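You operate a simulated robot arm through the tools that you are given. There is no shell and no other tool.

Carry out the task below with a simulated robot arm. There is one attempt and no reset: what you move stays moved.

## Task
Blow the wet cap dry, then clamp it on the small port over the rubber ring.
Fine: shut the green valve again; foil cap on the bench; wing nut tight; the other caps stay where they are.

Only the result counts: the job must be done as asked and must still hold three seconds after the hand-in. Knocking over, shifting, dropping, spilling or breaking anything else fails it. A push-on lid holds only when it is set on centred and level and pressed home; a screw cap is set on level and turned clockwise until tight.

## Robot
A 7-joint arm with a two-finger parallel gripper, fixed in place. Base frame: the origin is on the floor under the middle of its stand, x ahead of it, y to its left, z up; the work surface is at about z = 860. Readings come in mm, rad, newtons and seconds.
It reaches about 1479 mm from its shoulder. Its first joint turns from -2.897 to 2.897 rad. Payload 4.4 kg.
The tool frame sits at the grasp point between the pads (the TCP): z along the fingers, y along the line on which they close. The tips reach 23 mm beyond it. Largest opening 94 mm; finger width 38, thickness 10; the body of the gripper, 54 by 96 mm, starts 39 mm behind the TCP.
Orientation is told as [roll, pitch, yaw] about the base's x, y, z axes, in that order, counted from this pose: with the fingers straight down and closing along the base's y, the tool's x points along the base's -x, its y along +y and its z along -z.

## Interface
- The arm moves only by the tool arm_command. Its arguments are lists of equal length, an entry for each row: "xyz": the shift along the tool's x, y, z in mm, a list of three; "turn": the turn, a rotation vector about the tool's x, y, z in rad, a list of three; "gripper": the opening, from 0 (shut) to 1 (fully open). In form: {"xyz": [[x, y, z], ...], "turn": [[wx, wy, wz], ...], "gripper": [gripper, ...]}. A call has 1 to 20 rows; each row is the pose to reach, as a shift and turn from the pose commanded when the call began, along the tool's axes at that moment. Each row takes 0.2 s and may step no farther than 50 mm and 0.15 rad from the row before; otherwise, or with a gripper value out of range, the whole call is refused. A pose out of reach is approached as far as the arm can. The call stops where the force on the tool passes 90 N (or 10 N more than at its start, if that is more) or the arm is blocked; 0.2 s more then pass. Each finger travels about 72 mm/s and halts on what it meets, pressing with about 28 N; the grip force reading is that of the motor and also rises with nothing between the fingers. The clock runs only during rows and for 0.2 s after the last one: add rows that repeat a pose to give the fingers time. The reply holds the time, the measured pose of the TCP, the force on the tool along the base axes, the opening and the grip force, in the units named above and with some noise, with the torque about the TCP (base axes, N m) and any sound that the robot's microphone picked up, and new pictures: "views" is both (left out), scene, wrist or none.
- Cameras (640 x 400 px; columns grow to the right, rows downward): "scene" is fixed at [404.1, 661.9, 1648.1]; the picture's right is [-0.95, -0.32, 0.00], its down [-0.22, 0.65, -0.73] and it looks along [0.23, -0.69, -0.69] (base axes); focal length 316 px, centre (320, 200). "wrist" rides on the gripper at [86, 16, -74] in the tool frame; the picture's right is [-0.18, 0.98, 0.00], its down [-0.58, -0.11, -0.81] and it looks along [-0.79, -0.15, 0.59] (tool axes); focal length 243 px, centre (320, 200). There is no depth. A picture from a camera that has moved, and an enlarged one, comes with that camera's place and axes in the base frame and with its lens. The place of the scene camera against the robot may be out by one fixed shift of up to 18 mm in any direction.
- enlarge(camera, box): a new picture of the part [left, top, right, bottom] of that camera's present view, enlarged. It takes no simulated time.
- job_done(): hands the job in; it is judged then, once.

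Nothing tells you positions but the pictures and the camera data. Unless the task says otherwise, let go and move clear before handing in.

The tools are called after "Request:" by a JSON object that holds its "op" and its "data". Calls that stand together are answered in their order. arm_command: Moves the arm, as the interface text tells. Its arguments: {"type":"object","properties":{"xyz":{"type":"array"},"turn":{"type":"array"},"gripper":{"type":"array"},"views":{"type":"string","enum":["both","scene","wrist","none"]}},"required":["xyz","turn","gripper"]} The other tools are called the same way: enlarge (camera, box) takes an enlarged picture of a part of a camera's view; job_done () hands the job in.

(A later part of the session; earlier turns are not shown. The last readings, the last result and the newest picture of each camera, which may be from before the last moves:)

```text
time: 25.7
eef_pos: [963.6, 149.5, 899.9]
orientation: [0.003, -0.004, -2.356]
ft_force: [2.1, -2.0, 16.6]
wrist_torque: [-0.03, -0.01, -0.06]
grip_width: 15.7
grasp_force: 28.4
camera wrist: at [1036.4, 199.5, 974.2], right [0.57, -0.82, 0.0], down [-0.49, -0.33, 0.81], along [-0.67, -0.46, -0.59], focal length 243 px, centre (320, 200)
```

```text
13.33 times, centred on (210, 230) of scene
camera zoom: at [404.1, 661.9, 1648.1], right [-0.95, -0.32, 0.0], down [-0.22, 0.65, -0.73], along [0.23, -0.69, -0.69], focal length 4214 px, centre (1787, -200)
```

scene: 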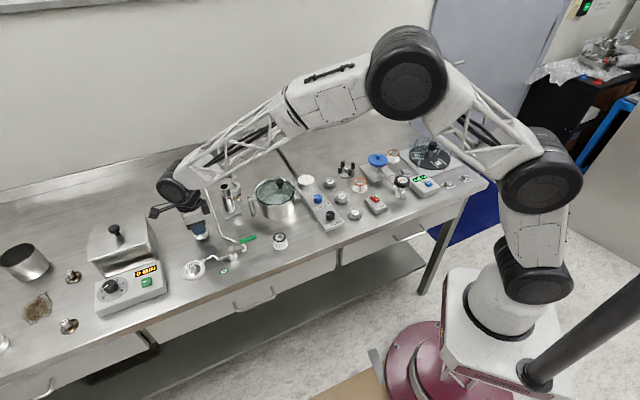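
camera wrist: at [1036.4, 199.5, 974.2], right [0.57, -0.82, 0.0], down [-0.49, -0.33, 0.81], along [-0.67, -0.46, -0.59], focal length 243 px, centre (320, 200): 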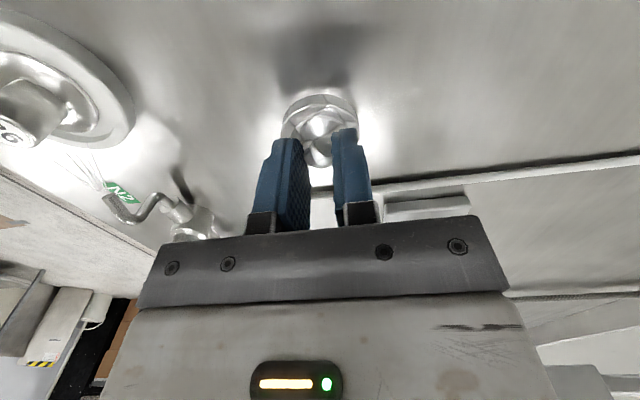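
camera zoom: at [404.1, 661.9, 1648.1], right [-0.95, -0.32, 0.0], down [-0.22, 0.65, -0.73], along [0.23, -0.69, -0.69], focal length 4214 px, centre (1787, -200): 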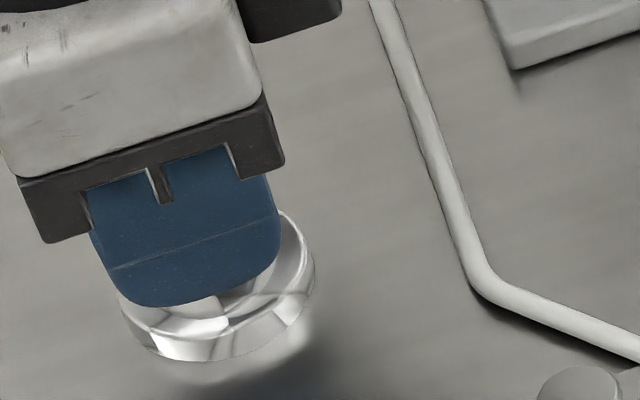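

The foil is on the bench, with contact felt. I will release it and rise straight up.

Request:
{"op": "arm_command", "data": {"xyz": [[0, 0, -1], [0, 0, -1], [0, 0, -1], [0, 0, -20], [0, 0, -60], [0, 0, -100]], "turn": [[0, 0, 0], [0, 0, 0], [0, 0, 0], [0, 0, 0], [0, 0, 0], [0, 0, 0]], "gripper": [0.1, 0.35, 0.4, 0.4, 0.4, 0.4]}}

Request:
{"op": "enlarge", "data": {"camera": "scene", "box": [165, 190, 265, 285]}}

Request:
{"op": "enlarge", "data": {"camera": "scene", "box": [180, 250, 215, 285]}}

Request:
{"op": "enlarge", "data": {"camera": "wrist", "box": [0, 0, 180, 160]}}

```text
time: 27.1
eef_pos: [964.5, 150.2, 999.2]
orientation: [0.0, -0.007, -2.356]
ft_force: [0.2, -0.5, -1.6]
wrist_torque: [0.0, -0.02, 0.02]
grip_width: 37.4
grasp_force: 0.0
camera wrist: at [1037.4, 199.4, 1072.3], right [0.57, -0.82, 0.0], down [-0.48, -0.33, 0.81], along [-0.67, -0.46, -0.59], focal length 243 px, centre (320, 200)
```

scene: 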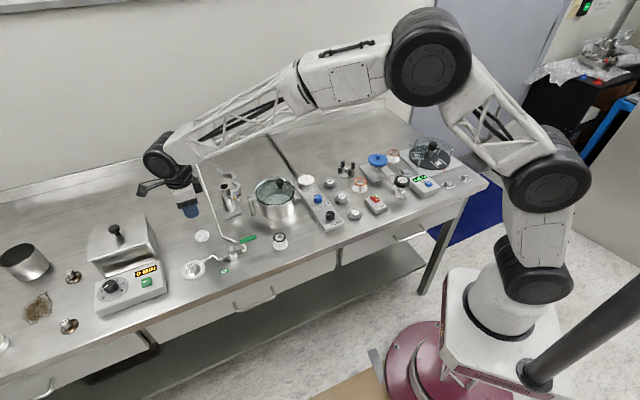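
wrist: 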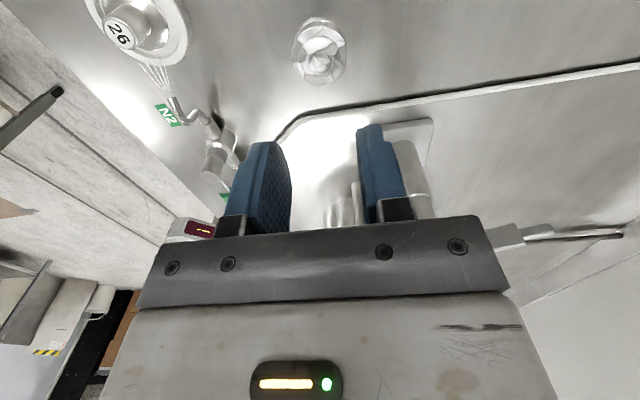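

```text
4.21 times, centred on (215, 238) of scene
camera zoom: at [404.1, 661.9, 1648.1], right [-0.95, -0.32, 0.0], down [-0.22, 0.65, -0.73], along [0.23, -0.69, -0.69], focal length 1331 px, centre (762, 42)
```

zoom: 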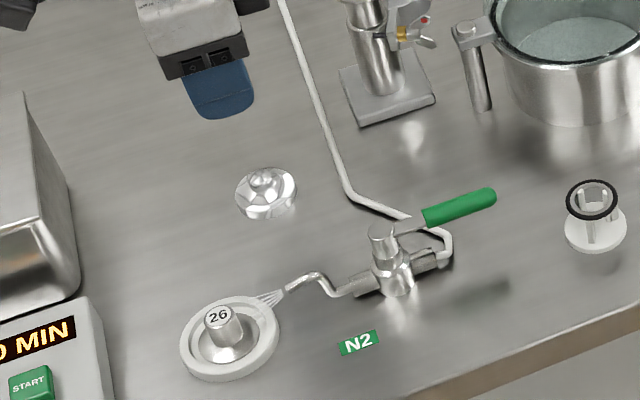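

```text
11.43 times, centred on (198, 268) of scene
camera zoom: at [404.1, 661.9, 1648.1], right [-0.95, -0.32, 0.0], down [-0.22, 0.65, -0.73], along [0.23, -0.69, -0.69], focal length 3612 px, centre (1720, -571)
```

zoom: 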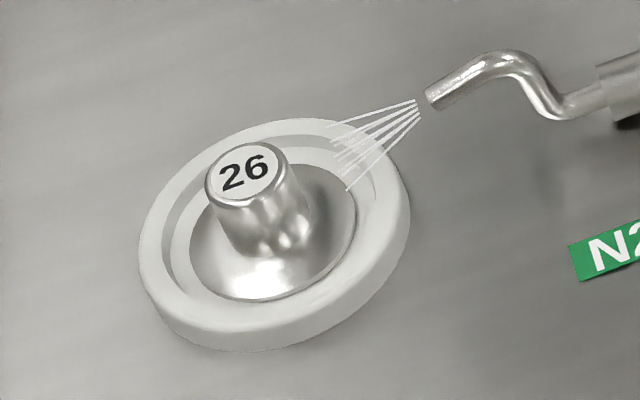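

```text
2.50 times, centred on (90, 80) of wrist
camera zoom: at [1037.4, 199.4, 1072.3], right [0.57, -0.82, 0.0], down [-0.48, -0.33, 0.81], along [-0.67, -0.46, -0.59], focal length 606 px, centre (895, 500)
```

zoom: 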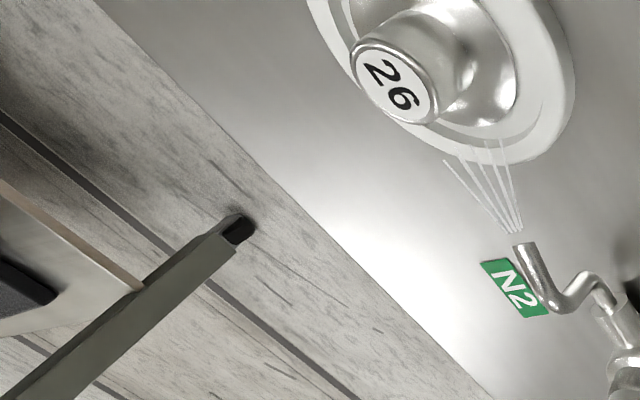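

The foil cap is down upright at about (964, 150), and the jet is still on cap 26. Next comes the rubber ring at about (713, 97.5, 893), so I move over it to measure precisely.

Request:
{"op": "arm_command", "data": {"xyz": [[-36, -23.5, 0], [-72, -47, 0], [-108, -70, 0], [-143.5, -94, 0], [-179, -117, 5], [-215, -140.6, 15]], "turn": [[0, 0, 0], [0, 0, 0], [0, 0, 0], [0, 0, 0], [0, 0, 0], [0, 0, 0]], "gripper": [0.5, 0.5, 0.55, 0.55, 0.55, 0.55]}}

Request:
{"op": "enlarge", "data": {"camera": "wrist", "box": [270, 40, 370, 140]}}

Request:
{"op": "enlarge", "data": {"camera": "scene", "box": [255, 200, 315, 260]}}

```text
time: 28.5
eef_pos: [714.0, 96.9, 981.6]
orientation: [-0.001, -0.004, -2.357]
ft_force: [1.0, 0.0, 0.9]
wrist_torque: [-0.02, -0.02, -0.01]
grip_width: 51.4
grasp_force: 0.1
camera wrist: at [786.7, 146.2, 1055.4], right [0.57, -0.82, 0.0], down [-0.48, -0.33, 0.81], along [-0.67, -0.46, -0.59], focal length 243 px, centre (320, 200)
```

scene: 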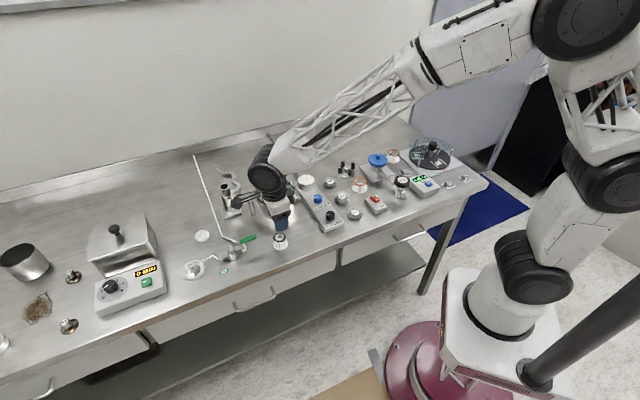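
wrist: 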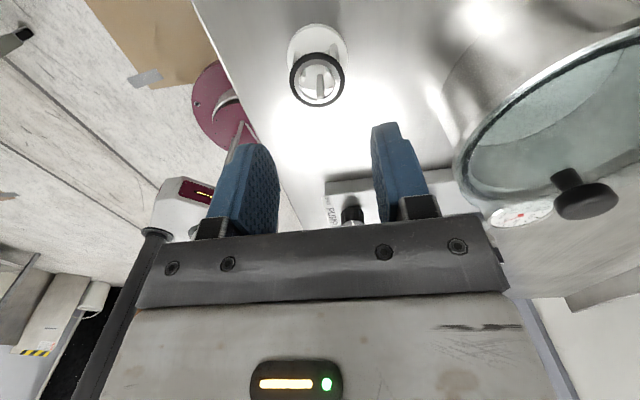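

```text
4.00 times, centred on (320, 90) of wrist
camera zoom: at [786.7, 146.2, 1055.4], right [0.57, -0.82, 0.0], down [-0.48, -0.33, 0.81], along [-0.67, -0.46, -0.59], focal length 970 px, centre (320, 640)
```

zoom: 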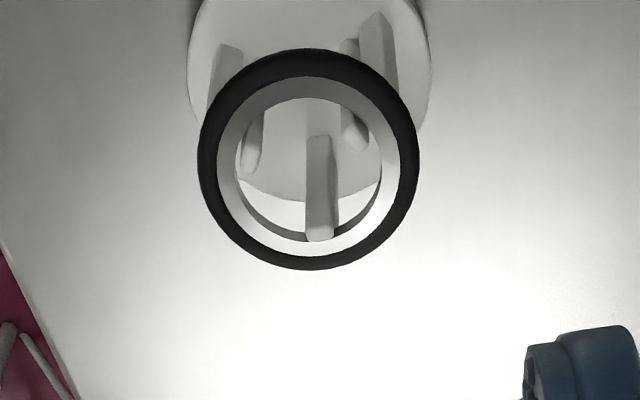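

```text
6.67 times, centred on (285, 230) of scene
camera zoom: at [404.1, 661.9, 1648.1], right [-0.95, -0.32, 0.0], down [-0.22, 0.65, -0.73], along [0.23, -0.69, -0.69], focal length 2107 px, centre (553, 0)
```

zoom: 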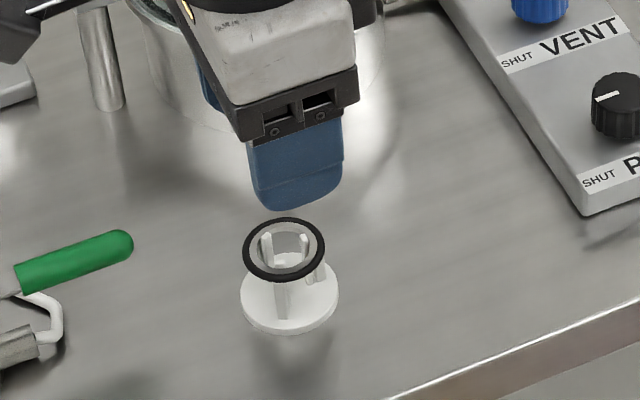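

The ring measures about 38 mm outside diameter, centred near (714.5, 98.5, 893). I will lower to just above it and measure again.

Request:
{"op": "arm_command", "data": {"xyz": [[1.5, -0.8, 26], [1.5, -0.8, 50]], "turn": [[0, 0, 0], [0, 0, 0]], "gripper": [0.55, 0.55]}}

Request:
{"op": "enlarge", "data": {"camera": "wrist", "box": [260, 80, 380, 190]}}

Request:
{"op": "enlarge", "data": {"camera": "scene", "box": [255, 215, 305, 260]}}

```text
time: 29.1
eef_pos: [713.8, 97.6, 932.9]
orientation: [0.0, -0.004, -2.357]
ft_force: [0.3, -0.5, 0.2]
wrist_torque: [0.0, 0.0, -0.02]
grip_width: 51.4
grasp_force: 0.1
camera wrist: at [786.6, 147.5, 1006.9], right [0.57, -0.82, 0.0], down [-0.49, -0.33, 0.81], along [-0.67, -0.46, -0.59], focal length 243 px, centre (320, 200)
```

scene: 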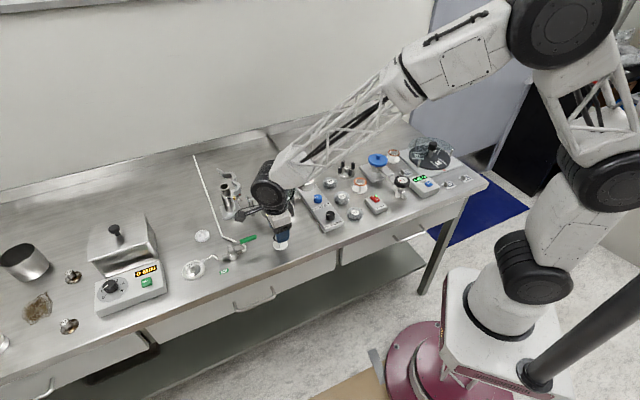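
wrist: 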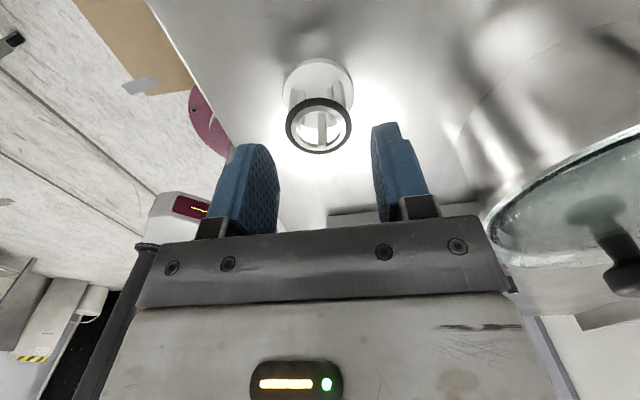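

```text
3.64 times, centred on (320, 135) of wrist
camera zoom: at [786.6, 147.5, 1006.9], right [0.57, -0.82, 0.0], down [-0.49, -0.33, 0.81], along [-0.67, -0.46, -0.59], focal length 882 px, centre (320, 436)
```

zoom: 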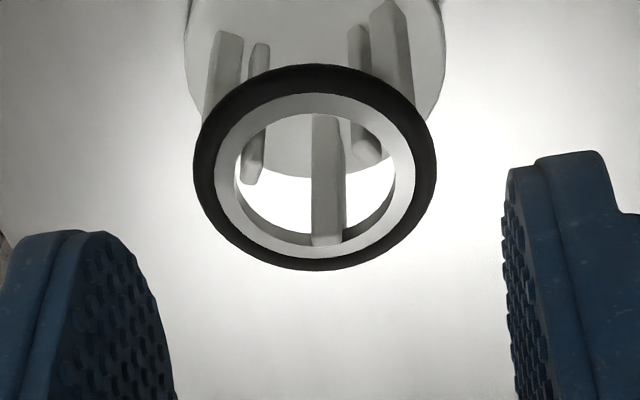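

```text
8.89 times, centred on (280, 238) of scene
camera zoom: at [404.1, 661.9, 1648.1], right [-0.95, -0.32, 0.0], down [-0.22, 0.65, -0.73], along [0.23, -0.69, -0.69], focal length 2809 px, centre (676, -133)
```

zoom: 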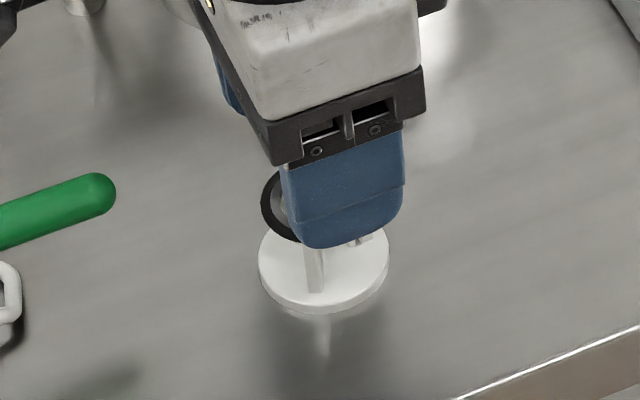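

Request:
{"op": "arm_command", "data": {"xyz": [[0, 0, 10], [0, 0, 19], [0, 0, 19], [0, 0, 19], [0, 0, 19]], "turn": [[0, 0, 0], [0, 0, 0], [0, 0, 0], [0, 0, 0], [0, 0, 0]], "gripper": [0.55, 0.55, 0.4, 0.3, 0.3]}}

Request:
{"op": "enlarge", "data": {"camera": "wrist", "box": [260, 80, 380, 190]}}

Request:
{"op": "enlarge", "data": {"camera": "scene", "box": [255, 215, 305, 260]}}

```text
time: 30.3
eef_pos: [713.6, 97.3, 914.1]
orientation: [0.001, -0.006, -2.356]
ft_force: [0.3, 0.0, 1.0]
wrist_torque: [-0.04, 0.02, -0.01]
grip_width: 35.9
grasp_force: 28.1
camera wrist: at [786.2, 147.4, 987.9], right [0.57, -0.82, 0.0], down [-0.49, -0.33, 0.81], along [-0.67, -0.46, -0.59], focal length 243 px, centre (320, 200)
```

scene: 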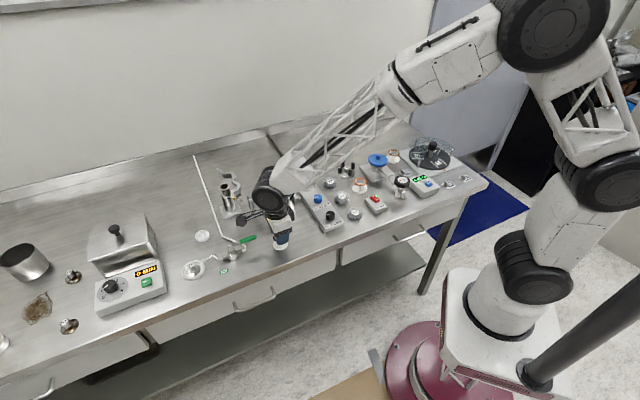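
wrist: 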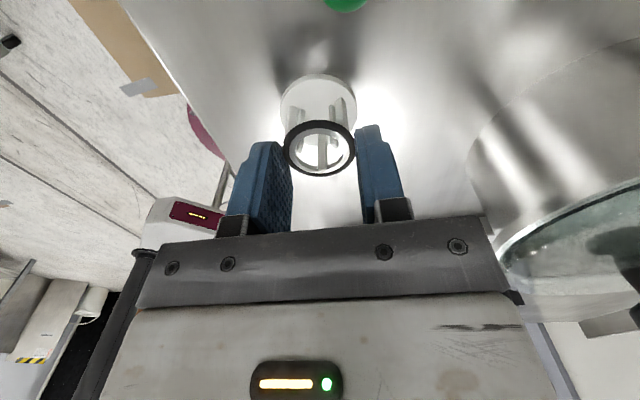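

```text
3.64 times, centred on (320, 135) of wrist
camera zoom: at [786.2, 147.4, 987.9], right [0.57, -0.82, 0.0], down [-0.49, -0.33, 0.81], along [-0.67, -0.46, -0.59], focal length 882 px, centre (320, 436)
```

zoom: 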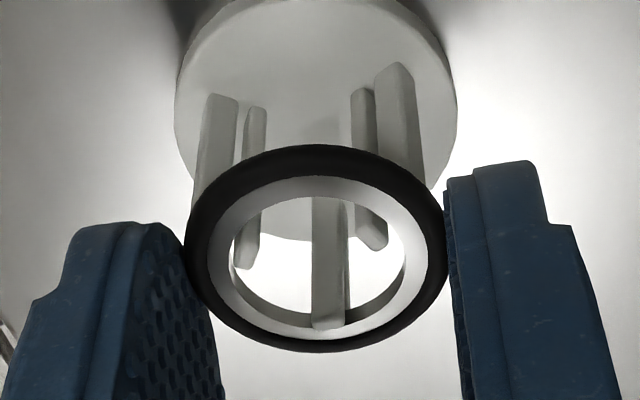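

```text
8.89 times, centred on (280, 238) of scene
camera zoom: at [404.1, 661.9, 1648.1], right [-0.95, -0.32, 0.0], down [-0.22, 0.65, -0.73], along [0.23, -0.69, -0.69], focal length 2809 px, centre (676, -133)
```

zoom: 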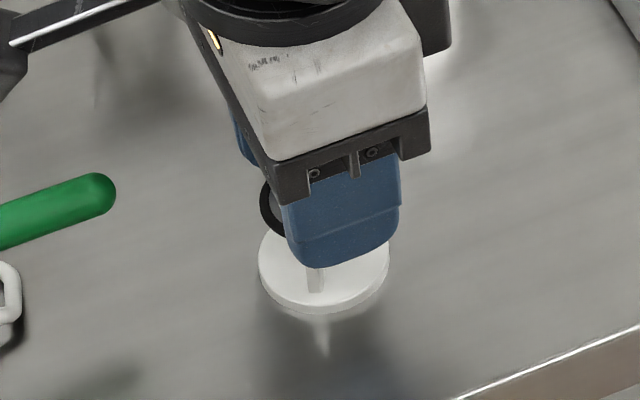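

The ring is gripped (35.9 mm, 28 N). I will lift it gently off its stand.

Request:
{"op": "arm_command", "data": {"xyz": [[0, 0, -4], [0, 0, -10], [0, 0, -20], [0, 0, -40], [0, 0, -80]], "turn": [[0, 0, 0], [0, 0, 0], [0, 0, 0], [0, 0, 0], [0, 0, 0]], "gripper": [0.3, 0.3, 0.3, 0.3, 0.3]}}

Request:
{"op": "enlarge", "data": {"camera": "wrist", "box": [260, 80, 380, 190]}}

Request:
{"op": "enlarge", "data": {"camera": "scene", "box": [245, 195, 305, 260]}}

```text
time: 31.5
eef_pos: [713.8, 101.3, 995.5]
orientation: [-0.001, -0.006, -2.355]
ft_force: [-0.5, -0.8, -0.8]
wrist_torque: [-0.02, -0.04, 0.0]
grip_width: 36.1
grasp_force: 28.6
camera wrist: at [786.6, 149.6, 1069.8], right [0.57, -0.82, 0.0], down [-0.48, -0.33, 0.81], along [-0.67, -0.46, -0.59], focal length 243 px, centre (320, 200)
```

scene: 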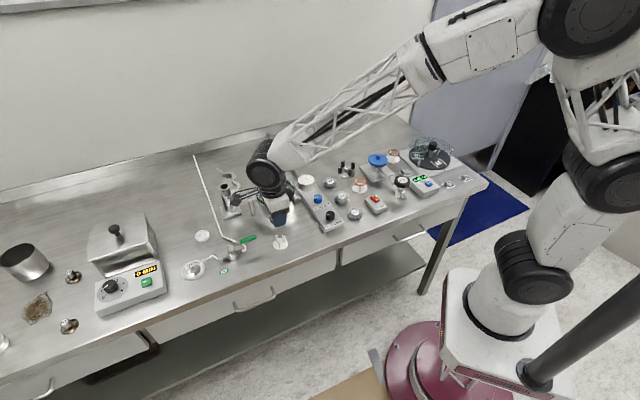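
wrist: 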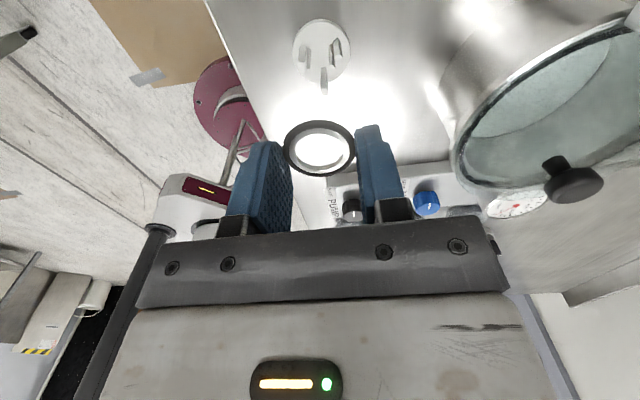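

```text
3.64 times, centred on (320, 135) of wrist
camera zoom: at [786.6, 149.6, 1069.8], right [0.57, -0.82, 0.0], down [-0.48, -0.33, 0.81], along [-0.67, -0.46, -0.59], focal length 882 px, centre (320, 436)
```

zoom: 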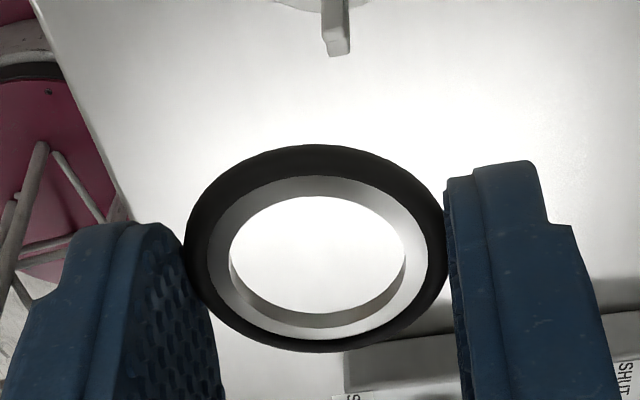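

```text
6.15 times, centred on (275, 228) of scene
camera zoom: at [404.1, 661.9, 1648.1], right [-0.95, -0.32, 0.0], down [-0.22, 0.65, -0.73], along [0.23, -0.69, -0.69], focal length 1945 px, centre (597, 31)
```

zoom: 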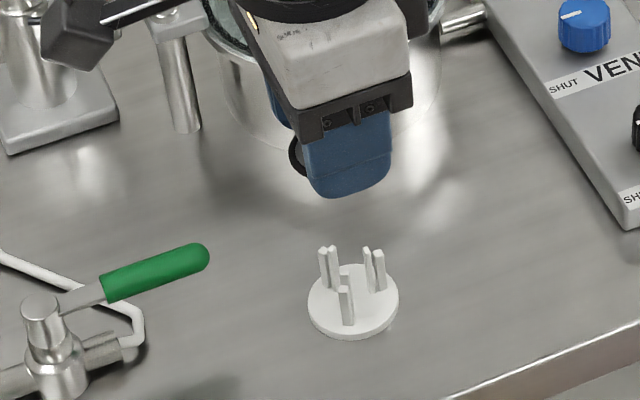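

The ring is held level, but it sits about 6 mm above the fingertips. I will set it back on its stand and regrip closer to the tips so it can be placed flat on the port.

Request:
{"op": "arm_command", "data": {"xyz": [[0, 0, 35], [0, 0, 65], [0, 0, 76], [0, 0, 80], [0, 0, 80]], "turn": [[0, 0, 0], [0, 0, 0], [0, 0, 0], [0, 0, 0], [0, 0, 0]], "gripper": [0.3, 0.3, 0.3, 0.3, 0.3]}}

Request:
{"op": "enlarge", "data": {"camera": "wrist", "box": [260, 80, 380, 190]}}

```text
time: 32.7
eef_pos: [712.9, 98.8, 914.5]
orientation: [0.001, -0.006, -2.356]
ft_force: [6.0, -1.6, -3.5]
wrist_torque: [-0.02, -0.05, -0.02]
grip_width: 36.0
grasp_force: 27.9
camera wrist: at [785.2, 148.1, 988.1], right [0.57, -0.82, 0.0], down [-0.48, -0.33, 0.81], along [-0.67, -0.46, -0.59], focal length 243 px, centre (320, 200)
```

scene: 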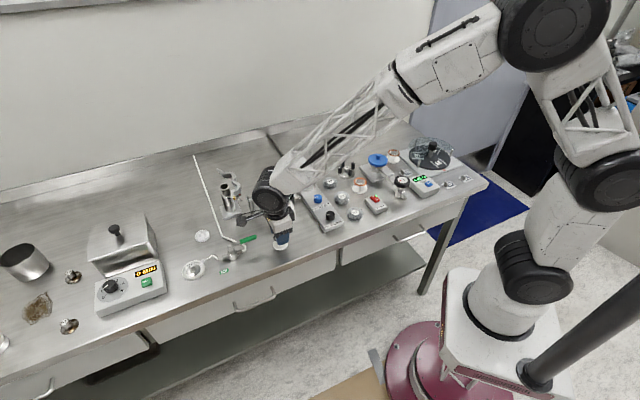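
wrist: 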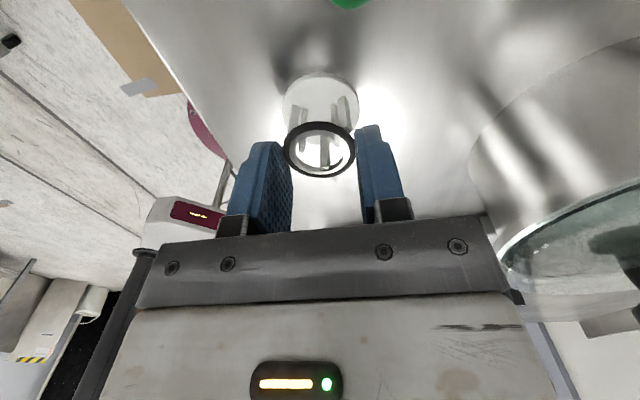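

```text
3.64 times, centred on (320, 135) of wrist
camera zoom: at [785.2, 148.1, 988.1], right [0.57, -0.82, 0.0], down [-0.48, -0.33, 0.81], along [-0.67, -0.46, -0.59], focal length 882 px, centre (320, 436)
```

zoom: 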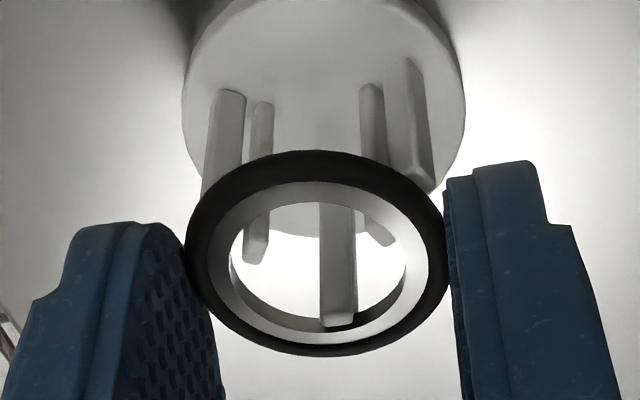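

Request:
{"op": "arm_command", "data": {"xyz": [[0, 0, 0], [0, 0, 0], [0, 0, 0]], "turn": [[0, 0, 0], [0, 0, 0], [0, 0, 0]], "gripper": [0.45, 0.5, 0.5]}}

Request:
{"op": "enlarge", "data": {"camera": "wrist", "box": [260, 80, 380, 190]}}

Request:
{"op": "enlarge", "data": {"camera": "scene", "box": [255, 215, 305, 260]}}

```text
time: 33.5
eef_pos: [712.8, 99.5, 914.3]
orientation: [0.001, -0.005, -2.354]
ft_force: [-0.3, -0.4, -0.1]
wrist_torque: [0.02, -0.01, -0.03]
grip_width: 47.2
grasp_force: 0.1
camera wrist: at [785.2, 148.4, 989.4], right [0.57, -0.82, 0.0], down [-0.49, -0.33, 0.81], along [-0.67, -0.46, -0.59], focal length 243 px, centre (320, 200)
```

scene: 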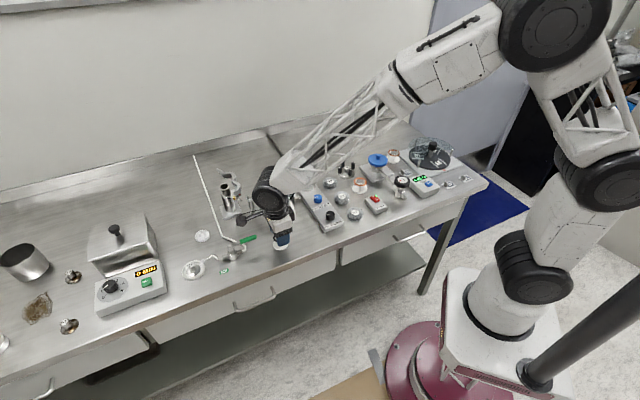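
wrist: 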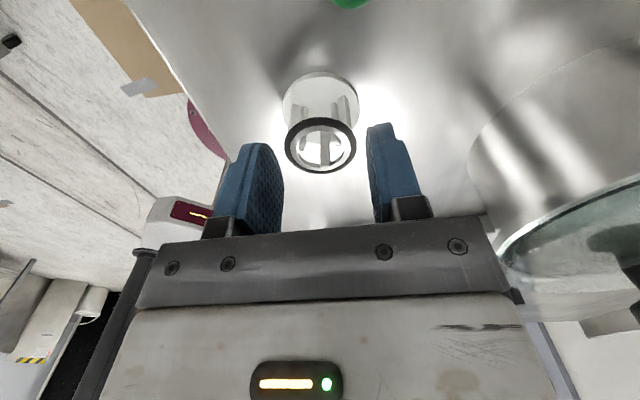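

```text
3.64 times, centred on (320, 135) of wrist
camera zoom: at [785.2, 148.4, 989.4], right [0.57, -0.82, 0.0], down [-0.49, -0.33, 0.81], along [-0.67, -0.46, -0.59], focal length 882 px, centre (320, 436)
```

zoom: 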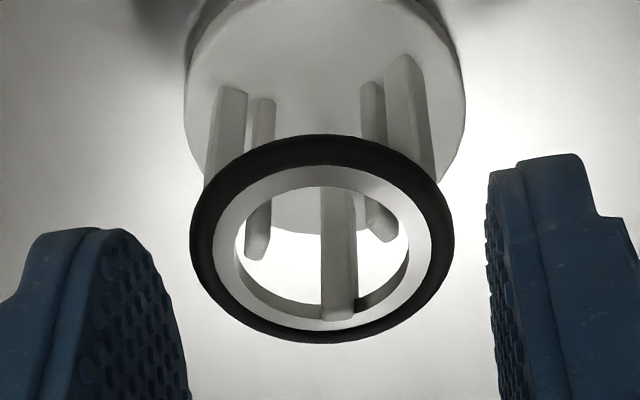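

```text
8.89 times, centred on (280, 238) of scene
camera zoom: at [404.1, 661.9, 1648.1], right [-0.95, -0.32, 0.0], down [-0.22, 0.65, -0.73], along [0.23, -0.69, -0.69], focal length 2809 px, centre (676, -133)
```

zoom: 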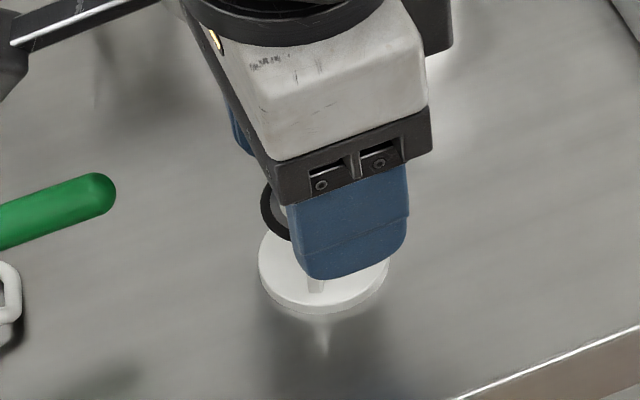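

The ring is back on its stand. I will raise 3.5 mm, centre over it and regrip near the tips.

Request:
{"op": "arm_command", "data": {"xyz": [[4, 1.2, -3.5], [4, 1.2, -3.5], [4, 1.2, -3.5], [4, 1.2, -3.5]], "turn": [[0, 0, 0], [0, 0, 0], [0, 0, 0], [0, 0, 0]], "gripper": [0.5, 0.4, 0.3, 0.3], "views": "wrist"}}

Request:
{"op": "enlarge", "data": {"camera": "wrist", "box": [260, 80, 380, 190]}}

```text
time: 34.5
eef_pos: [716.4, 99.3, 918.0]
orientation: [0.0, -0.003, -2.356]
ft_force: [7.6, -5.9, 0.9]
wrist_torque: [-0.16, -0.18, 0.05]
grip_width: 32.5
grasp_force: 4.5
camera wrist: at [789.2, 150.1, 993.0], right [0.57, -0.82, 0.0], down [-0.49, -0.33, 0.81], along [-0.67, -0.46, -0.59], focal length 243 px, centre (320, 200)
```

wrist: 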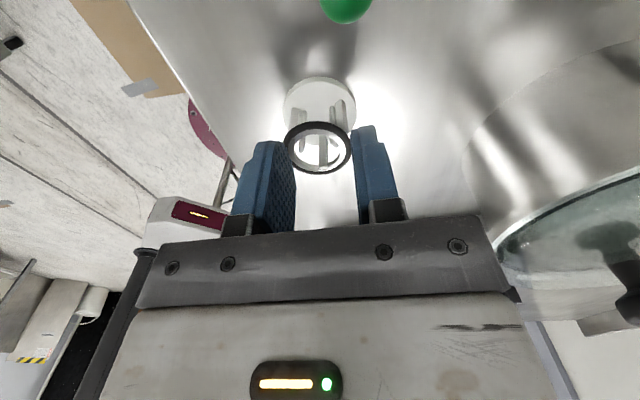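

```text
3.64 times, centred on (320, 135) of wrist
camera zoom: at [789.2, 150.1, 993.0], right [0.57, -0.82, 0.0], down [-0.49, -0.33, 0.81], along [-0.67, -0.46, -0.59], focal length 882 px, centre (320, 436)
```

zoom: 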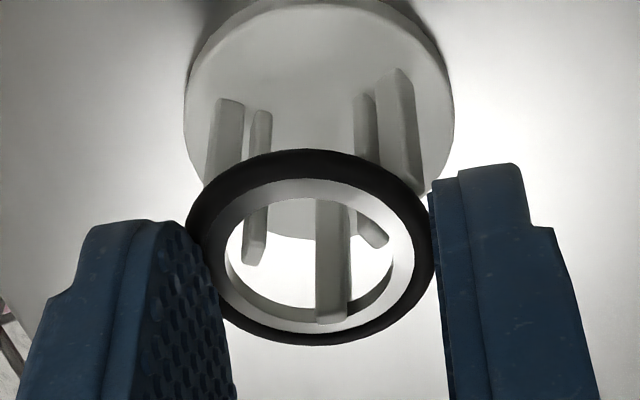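

That was too high and the fingers are riding over the O-ring. I will open, drop 2 mm and regrip.

Request:
{"op": "arm_command", "data": {"xyz": [[0, 0, 0], [0, 0, 0], [0, 0, 2], [0, 0, 2]], "turn": [[0, 0, 0], [0, 0, 0], [0, 0, 0], [0, 0, 0]], "gripper": [0.45, 0.5, 0.5, 0.5], "views": "wrist"}}

Request:
{"op": "enlarge", "data": {"camera": "wrist", "box": [260, 80, 380, 190]}}

```text
time: 35.5
eef_pos: [715.2, 100.9, 916.3]
orientation: [0.001, -0.006, -2.356]
ft_force: [-0.1, 0.4, -0.7]
wrist_torque: [0.02, 0.01, -0.01]
grip_width: 47.2
grasp_force: 0.1
camera wrist: at [789.3, 150.6, 990.8], right [0.57, -0.82, 0.0], down [-0.49, -0.33, 0.81], along [-0.67, -0.46, -0.59], focal length 243 px, centre (320, 200)
```

wrist: 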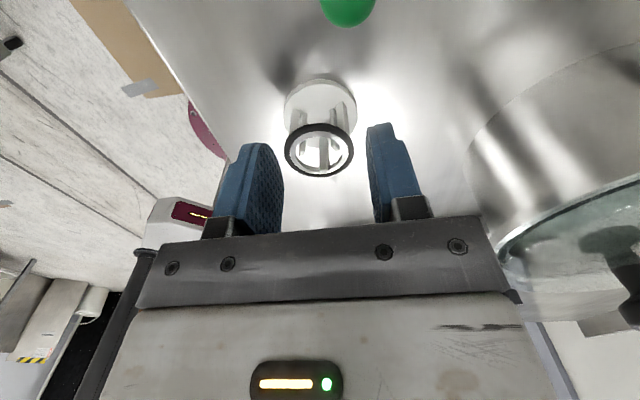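

```text
3.64 times, centred on (320, 135) of wrist
camera zoom: at [789.3, 150.6, 990.8], right [0.57, -0.82, 0.0], down [-0.49, -0.33, 0.81], along [-0.67, -0.46, -0.59], focal length 882 px, centre (320, 436)
```

zoom: 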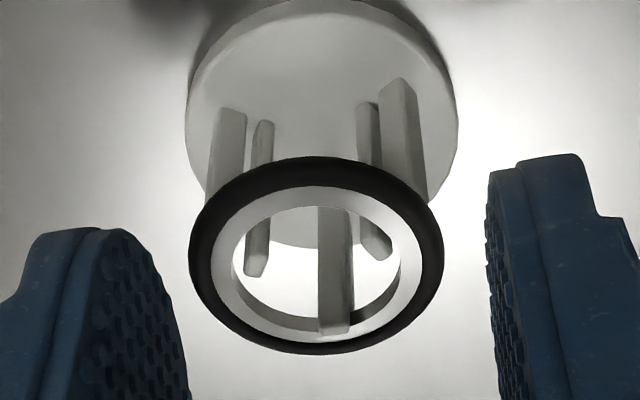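

Request:
{"op": "arm_command", "data": {"xyz": [[0, 0, 1.7], [0, 0, 1.7], [0, 0, 1.7], [0, 0, 1.7], [0, 0, 1.7]], "turn": [[0, 0, 0], [0, 0, 0], [0, 0, 0], [0, 0, 0], [0, 0, 0]], "gripper": [0.5, 0.4, 0.3, 0.3, 0.3], "views": "wrist"}}

Request:
{"op": "enlarge", "data": {"camera": "wrist", "box": [260, 80, 380, 190]}}

```text
time: 36.7
eef_pos: [716.2, 100.5, 914.5]
orientation: [0.001, -0.006, -2.357]
ft_force: [-0.3, 0.4, -0.1]
wrist_torque: [0.01, 0.01, 0.03]
grip_width: 36.3
grasp_force: 27.8
camera wrist: at [789.4, 150.1, 989.1], right [0.57, -0.82, 0.0], down [-0.49, -0.33, 0.81], along [-0.67, -0.46, -0.59], focal length 243 px, centre (320, 200)
```

wrist: 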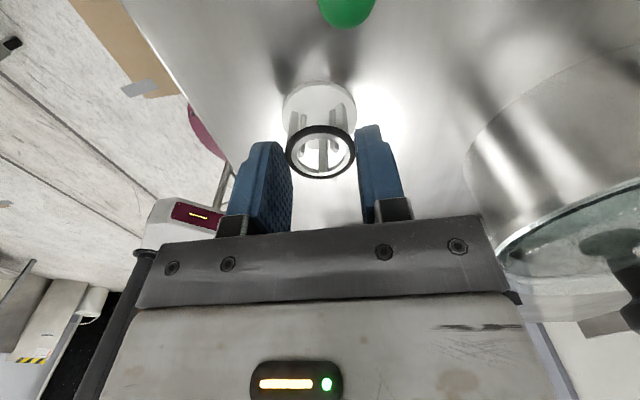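

```text
3.64 times, centred on (320, 135) of wrist
camera zoom: at [789.4, 150.1, 989.1], right [0.57, -0.82, 0.0], down [-0.49, -0.33, 0.81], along [-0.67, -0.46, -0.59], focal length 882 px, centre (320, 436)
```

zoom: 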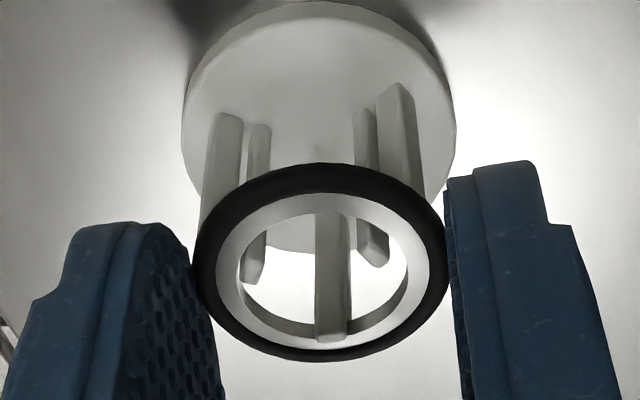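

The ring is gripped firmly (36.3 mm) near the tips. I will lift it and carry it high over to the port.

Request:
{"op": "arm_command", "data": {"xyz": [[0, 0, -5], [0, 0, -15], [0, 0, -50], [0, 0, -98], [0, 0, -145], [16, 35, -150], [33, 70, -150], [49, 105, -150], [66, 140, -150], [82, 175, -150], [98.5, 209.9, -150], [98.5, 209.9, -150], [98.5, 209.9, -150]], "turn": [[0, 0, 0], [0, 0, 0], [0, 0, 0], [0, 0, 0], [0, 0, 0], [0, 0, 0], [0, 0, 0], [0, 0, 0], [0, 0, 0], [0, 0, 0], [0, 0, 0], [0, 0, 0], [0, 0, 0]], "gripper": [0.3, 0.3, 0.3, 0.3, 0.3, 0.3, 0.3, 0.3, 0.3, 0.3, 0.3, 0.3, 0.3]}}

Request:
{"op": "enlarge", "data": {"camera": "wrist", "box": [240, 40, 400, 190]}}

Request:
{"op": "enlarge", "data": {"camera": "scene", "box": [200, 140, 260, 215]}}

```text
time: 39.5
eef_pos: [933.9, 23.3, 1064.5]
orientation: [0.001, -0.006, -2.357]
ft_force: [0.1, 0.0, 0.2]
wrist_torque: [-0.02, 0.02, -0.01]
grip_width: 36.1
grasp_force: 28.2
camera wrist: at [1006.7, 72.1, 1138.4], right [0.57, -0.82, 0.0], down [-0.49, -0.33, 0.81], along [-0.67, -0.46, -0.59], focal length 243 px, centre (320, 200)
```

scene: 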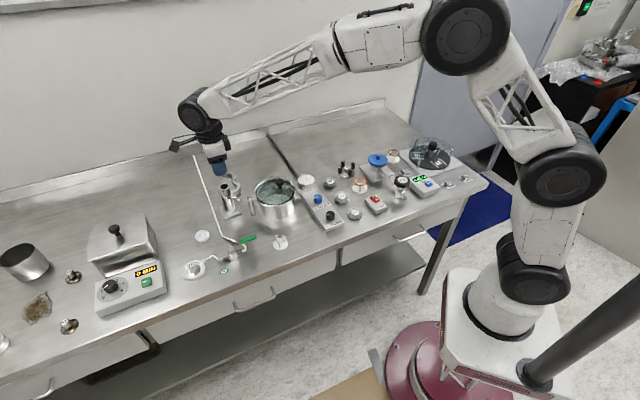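
wrist: 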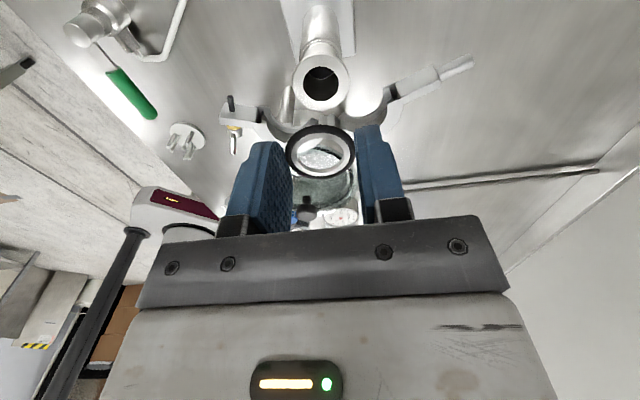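

```text
2.67 times, centred on (320, 115) of wrist
camera zoom: at [1006.7, 72.1, 1138.4], right [0.57, -0.82, 0.0], down [-0.49, -0.33, 0.81], along [-0.67, -0.46, -0.59], focal length 647 px, centre (320, 427)
```

zoom: 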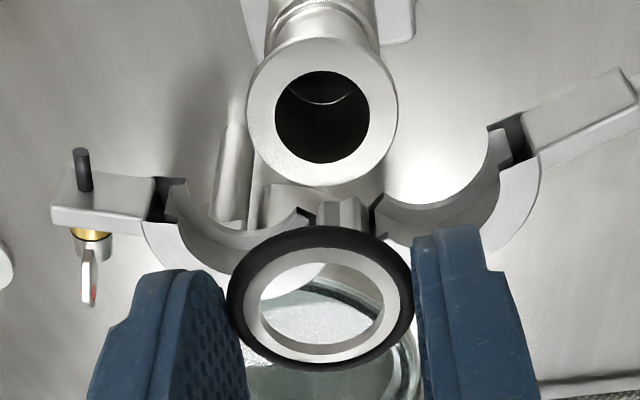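

```text
5.33 times, centred on (230, 178) of scene
camera zoom: at [404.1, 661.9, 1648.1], right [-0.95, -0.32, 0.0], down [-0.22, 0.65, -0.73], along [0.23, -0.69, -0.69], focal length 1685 px, centre (800, 320)
```

zoom: 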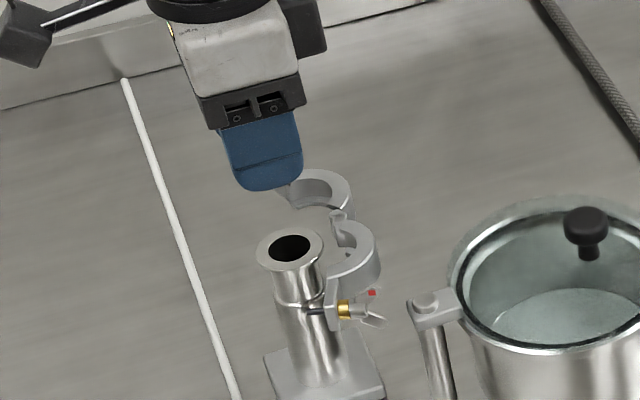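

The ring is above the port and lined up to about 1 mm. I will lower it to just above the flange and check alignment again.

Request:
{"op": "arm_command", "data": {"xyz": [[-0.6, 0.3, 25], [-0.6, 0.3, 48], [-0.6, 0.3, 60], [-0.6, 0.3, 60]], "turn": [[0, 0, 0], [0, 0, 0], [0, 0, 0], [0, 0, 0]], "gripper": [0.3, 0.3, 0.3, 0.3]}}

Request:
{"op": "enlarge", "data": {"camera": "wrist", "box": [260, 80, 380, 190]}}

Request:
{"op": "enlarge", "data": {"camera": "scene", "box": [210, 165, 250, 210]}}

```text
time: 40.5
eef_pos: [933.6, 21.7, 1004.5]
orientation: [0.0, -0.005, -2.356]
ft_force: [0.5, -0.4, -0.3]
wrist_torque: [0.03, -0.02, -0.03]
grip_width: 36.2
grasp_force: 28.1
camera wrist: at [1007.3, 71.4, 1077.9], right [0.57, -0.82, 0.0], down [-0.49, -0.33, 0.81], along [-0.67, -0.46, -0.59], focal length 243 px, centre (320, 200)
```

scene: 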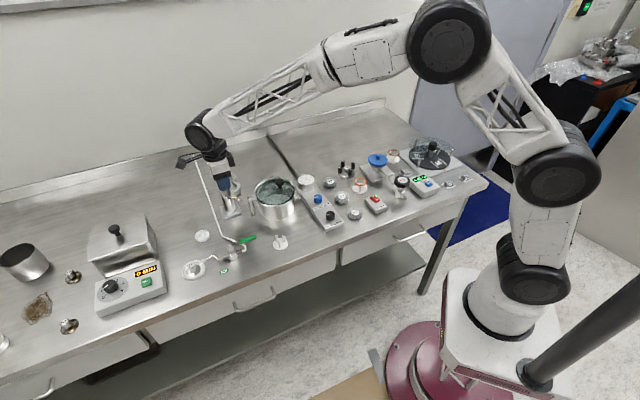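
wrist: 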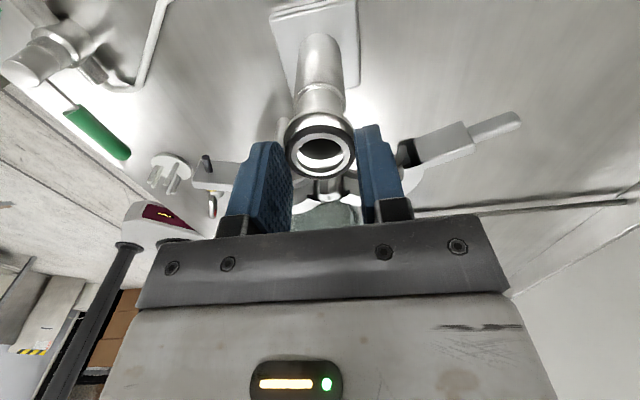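

```text
3.64 times, centred on (320, 135) of wrist
camera zoom: at [1007.3, 71.4, 1077.9], right [0.57, -0.82, 0.0], down [-0.49, -0.33, 0.81], along [-0.67, -0.46, -0.59], focal length 882 px, centre (320, 436)
```

zoom: 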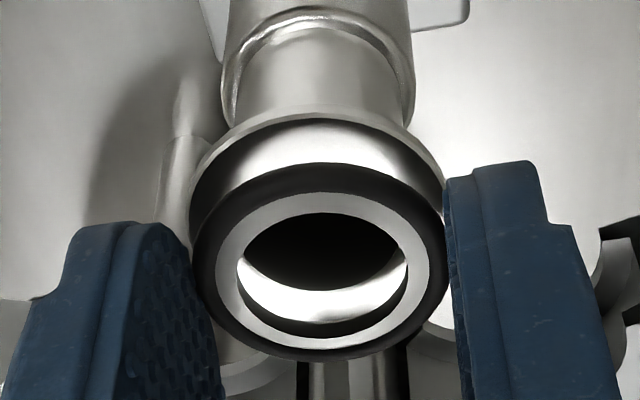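

```text
8.89 times, centred on (230, 188) of scene
camera zoom: at [404.1, 661.9, 1648.1], right [-0.95, -0.32, 0.0], down [-0.22, 0.65, -0.73], along [0.23, -0.69, -0.69], focal length 2809 px, centre (1120, 311)
```

zoom: 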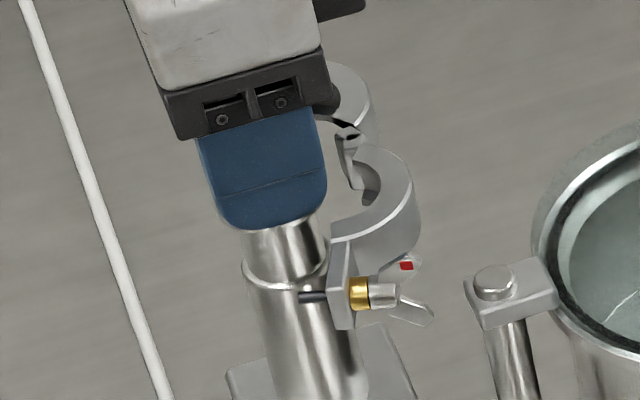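

The alignment shows the ring about 1–2 mm toward the camera side, so I will correct that and lower gently until there is contact.

Request:
{"op": "arm_command", "data": {"xyz": [[-1.8, -0.6, 0], [-1.8, -0.6, 3], [-1.8, -0.6, 5], [-1.8, -0.6, 6]], "turn": [[0, 0, 0], [0, 0, 0], [0, 0, 0], [0, 0, 0]], "gripper": [0.3, 0.3, 0.3, 0.3], "views": "wrist"}}

Request:
{"op": "enlarge", "data": {"camera": "wrist", "box": [260, 80, 380, 190]}}

```text
time: 41.5
eef_pos: [931.1, 20.2, 999.1]
orientation: [-0.001, -0.006, -2.356]
ft_force: [-0.4, 0.5, -0.2]
wrist_torque: [-0.02, -0.01, -0.02]
grip_width: 36.1
grasp_force: 27.9
camera wrist: at [1005.2, 70.0, 1073.3], right [0.57, -0.82, 0.0], down [-0.49, -0.33, 0.81], along [-0.67, -0.46, -0.59], focal length 243 px, centre (320, 200)
```

wrist: 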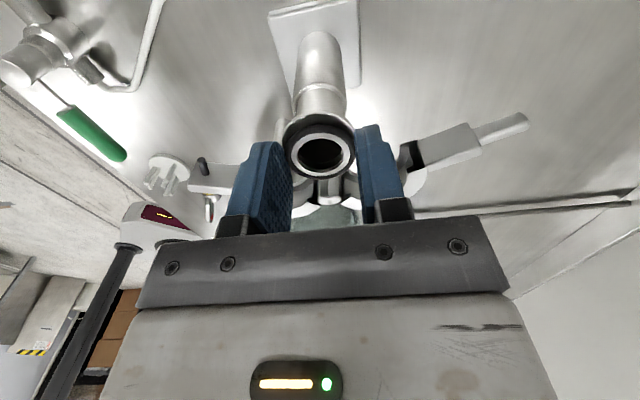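

```text
3.64 times, centred on (320, 135) of wrist
camera zoom: at [1005.2, 70.0, 1073.3], right [0.57, -0.82, 0.0], down [-0.49, -0.33, 0.81], along [-0.67, -0.46, -0.59], focal length 882 px, centre (320, 436)
```

zoom: 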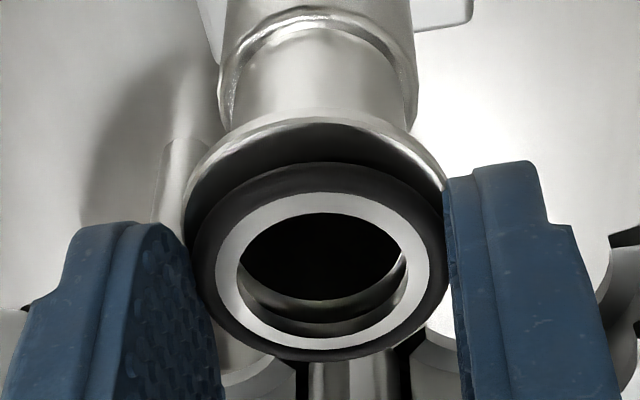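

Well aligned now, so I will keep lowering in 1 mm steps until contact.

Request:
{"op": "arm_command", "data": {"xyz": [[0, -0.3, 1], [0, -0.3, 2], [0, -0.3, 3]], "turn": [[0, 0, 0], [0, 0, 0], [0, 0, 0]], "gripper": [0.3, 0.3, 0.3], "views": "wrist"}}

Request:
{"op": "enlarge", "data": {"camera": "wrist", "box": [260, 80, 380, 190]}}

```text
time: 42.3
eef_pos: [933.0, 21.4, 998.4]
orientation: [0.004, -0.004, -2.356]
ft_force: [-0.2, 7.5, 15.6]
wrist_torque: [0.16, 0.01, 0.03]
grip_width: 36.3
grasp_force: 27.6
camera wrist: at [1006.2, 71.0, 1072.1], right [0.57, -0.82, 0.0], down [-0.49, -0.33, 0.81], along [-0.67, -0.46, -0.59], focal length 243 px, centre (320, 200)
```

wrist: 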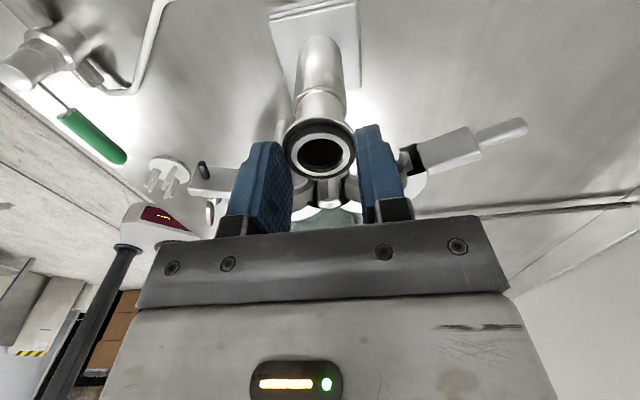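

```text
3.64 times, centred on (320, 135) of wrist
camera zoom: at [1006.2, 71.0, 1072.1], right [0.57, -0.82, 0.0], down [-0.49, -0.33, 0.81], along [-0.67, -0.46, -0.59], focal length 882 px, centre (320, 436)
```

zoom: 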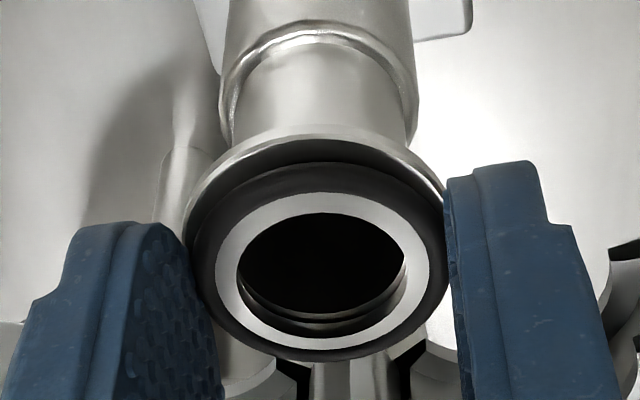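

Contact is felt with a small sideways push toward +y. I will shift half a millimetre that way, press lightly again and check.

Request:
{"op": "arm_command", "data": {"xyz": [[0, 0, -1], [0.5, -0.5, -1], [0.5, -0.5, 0], [0.5, -0.5, 0.5]], "turn": [[0, 0, 0], [0, 0, 0], [0, 0, 0], [0, 0, 0]], "gripper": [0.3, 0.3, 0.3, 0.3], "views": "wrist"}}

Request:
{"op": "enlarge", "data": {"camera": "wrist", "box": [260, 80, 380, 190]}}

Request:
{"op": "enlarge", "data": {"camera": "scene", "box": [215, 175, 245, 210]}}

```text
time: 43.3
eef_pos: [933.2, 21.3, 999.3]
orientation: [0.003, -0.003, -2.355]
ft_force: [5.6, 7.5, 35.0]
wrist_torque: [0.54, 0.28, -0.12]
grip_width: 36.3
grasp_force: 28.2
camera wrist: at [1006.1, 70.9, 1072.2], right [0.57, -0.82, 0.0], down [-0.49, -0.33, 0.81], along [-0.67, -0.46, -0.59], focal length 243 px, centre (320, 200)
```

wrist: 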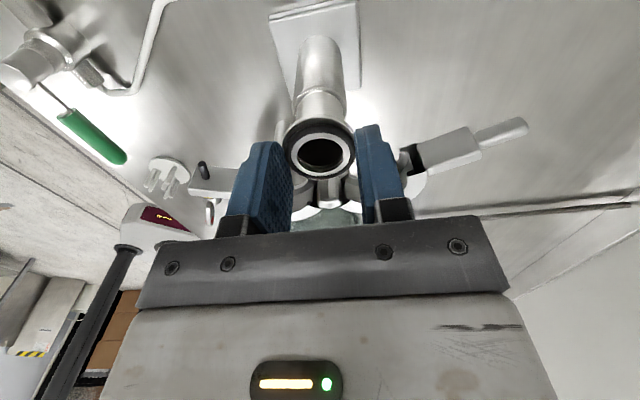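

```text
3.64 times, centred on (320, 135) of wrist
camera zoom: at [1006.1, 70.9, 1072.2], right [0.57, -0.82, 0.0], down [-0.49, -0.33, 0.81], along [-0.67, -0.46, -0.59], focal length 882 px, centre (320, 436)
```

zoom: 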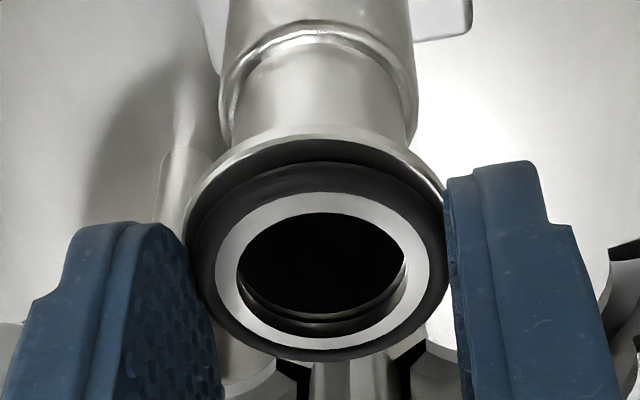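

```text
11.43 times, centred on (230, 192) of scene
camera zoom: at [404.1, 661.9, 1648.1], right [-0.95, -0.32, 0.0], down [-0.22, 0.65, -0.73], along [0.23, -0.69, -0.69], focal length 3612 px, centre (1349, 286)
```

zoom: 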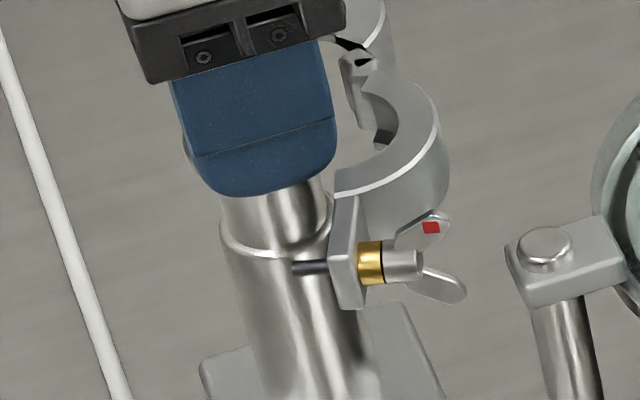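

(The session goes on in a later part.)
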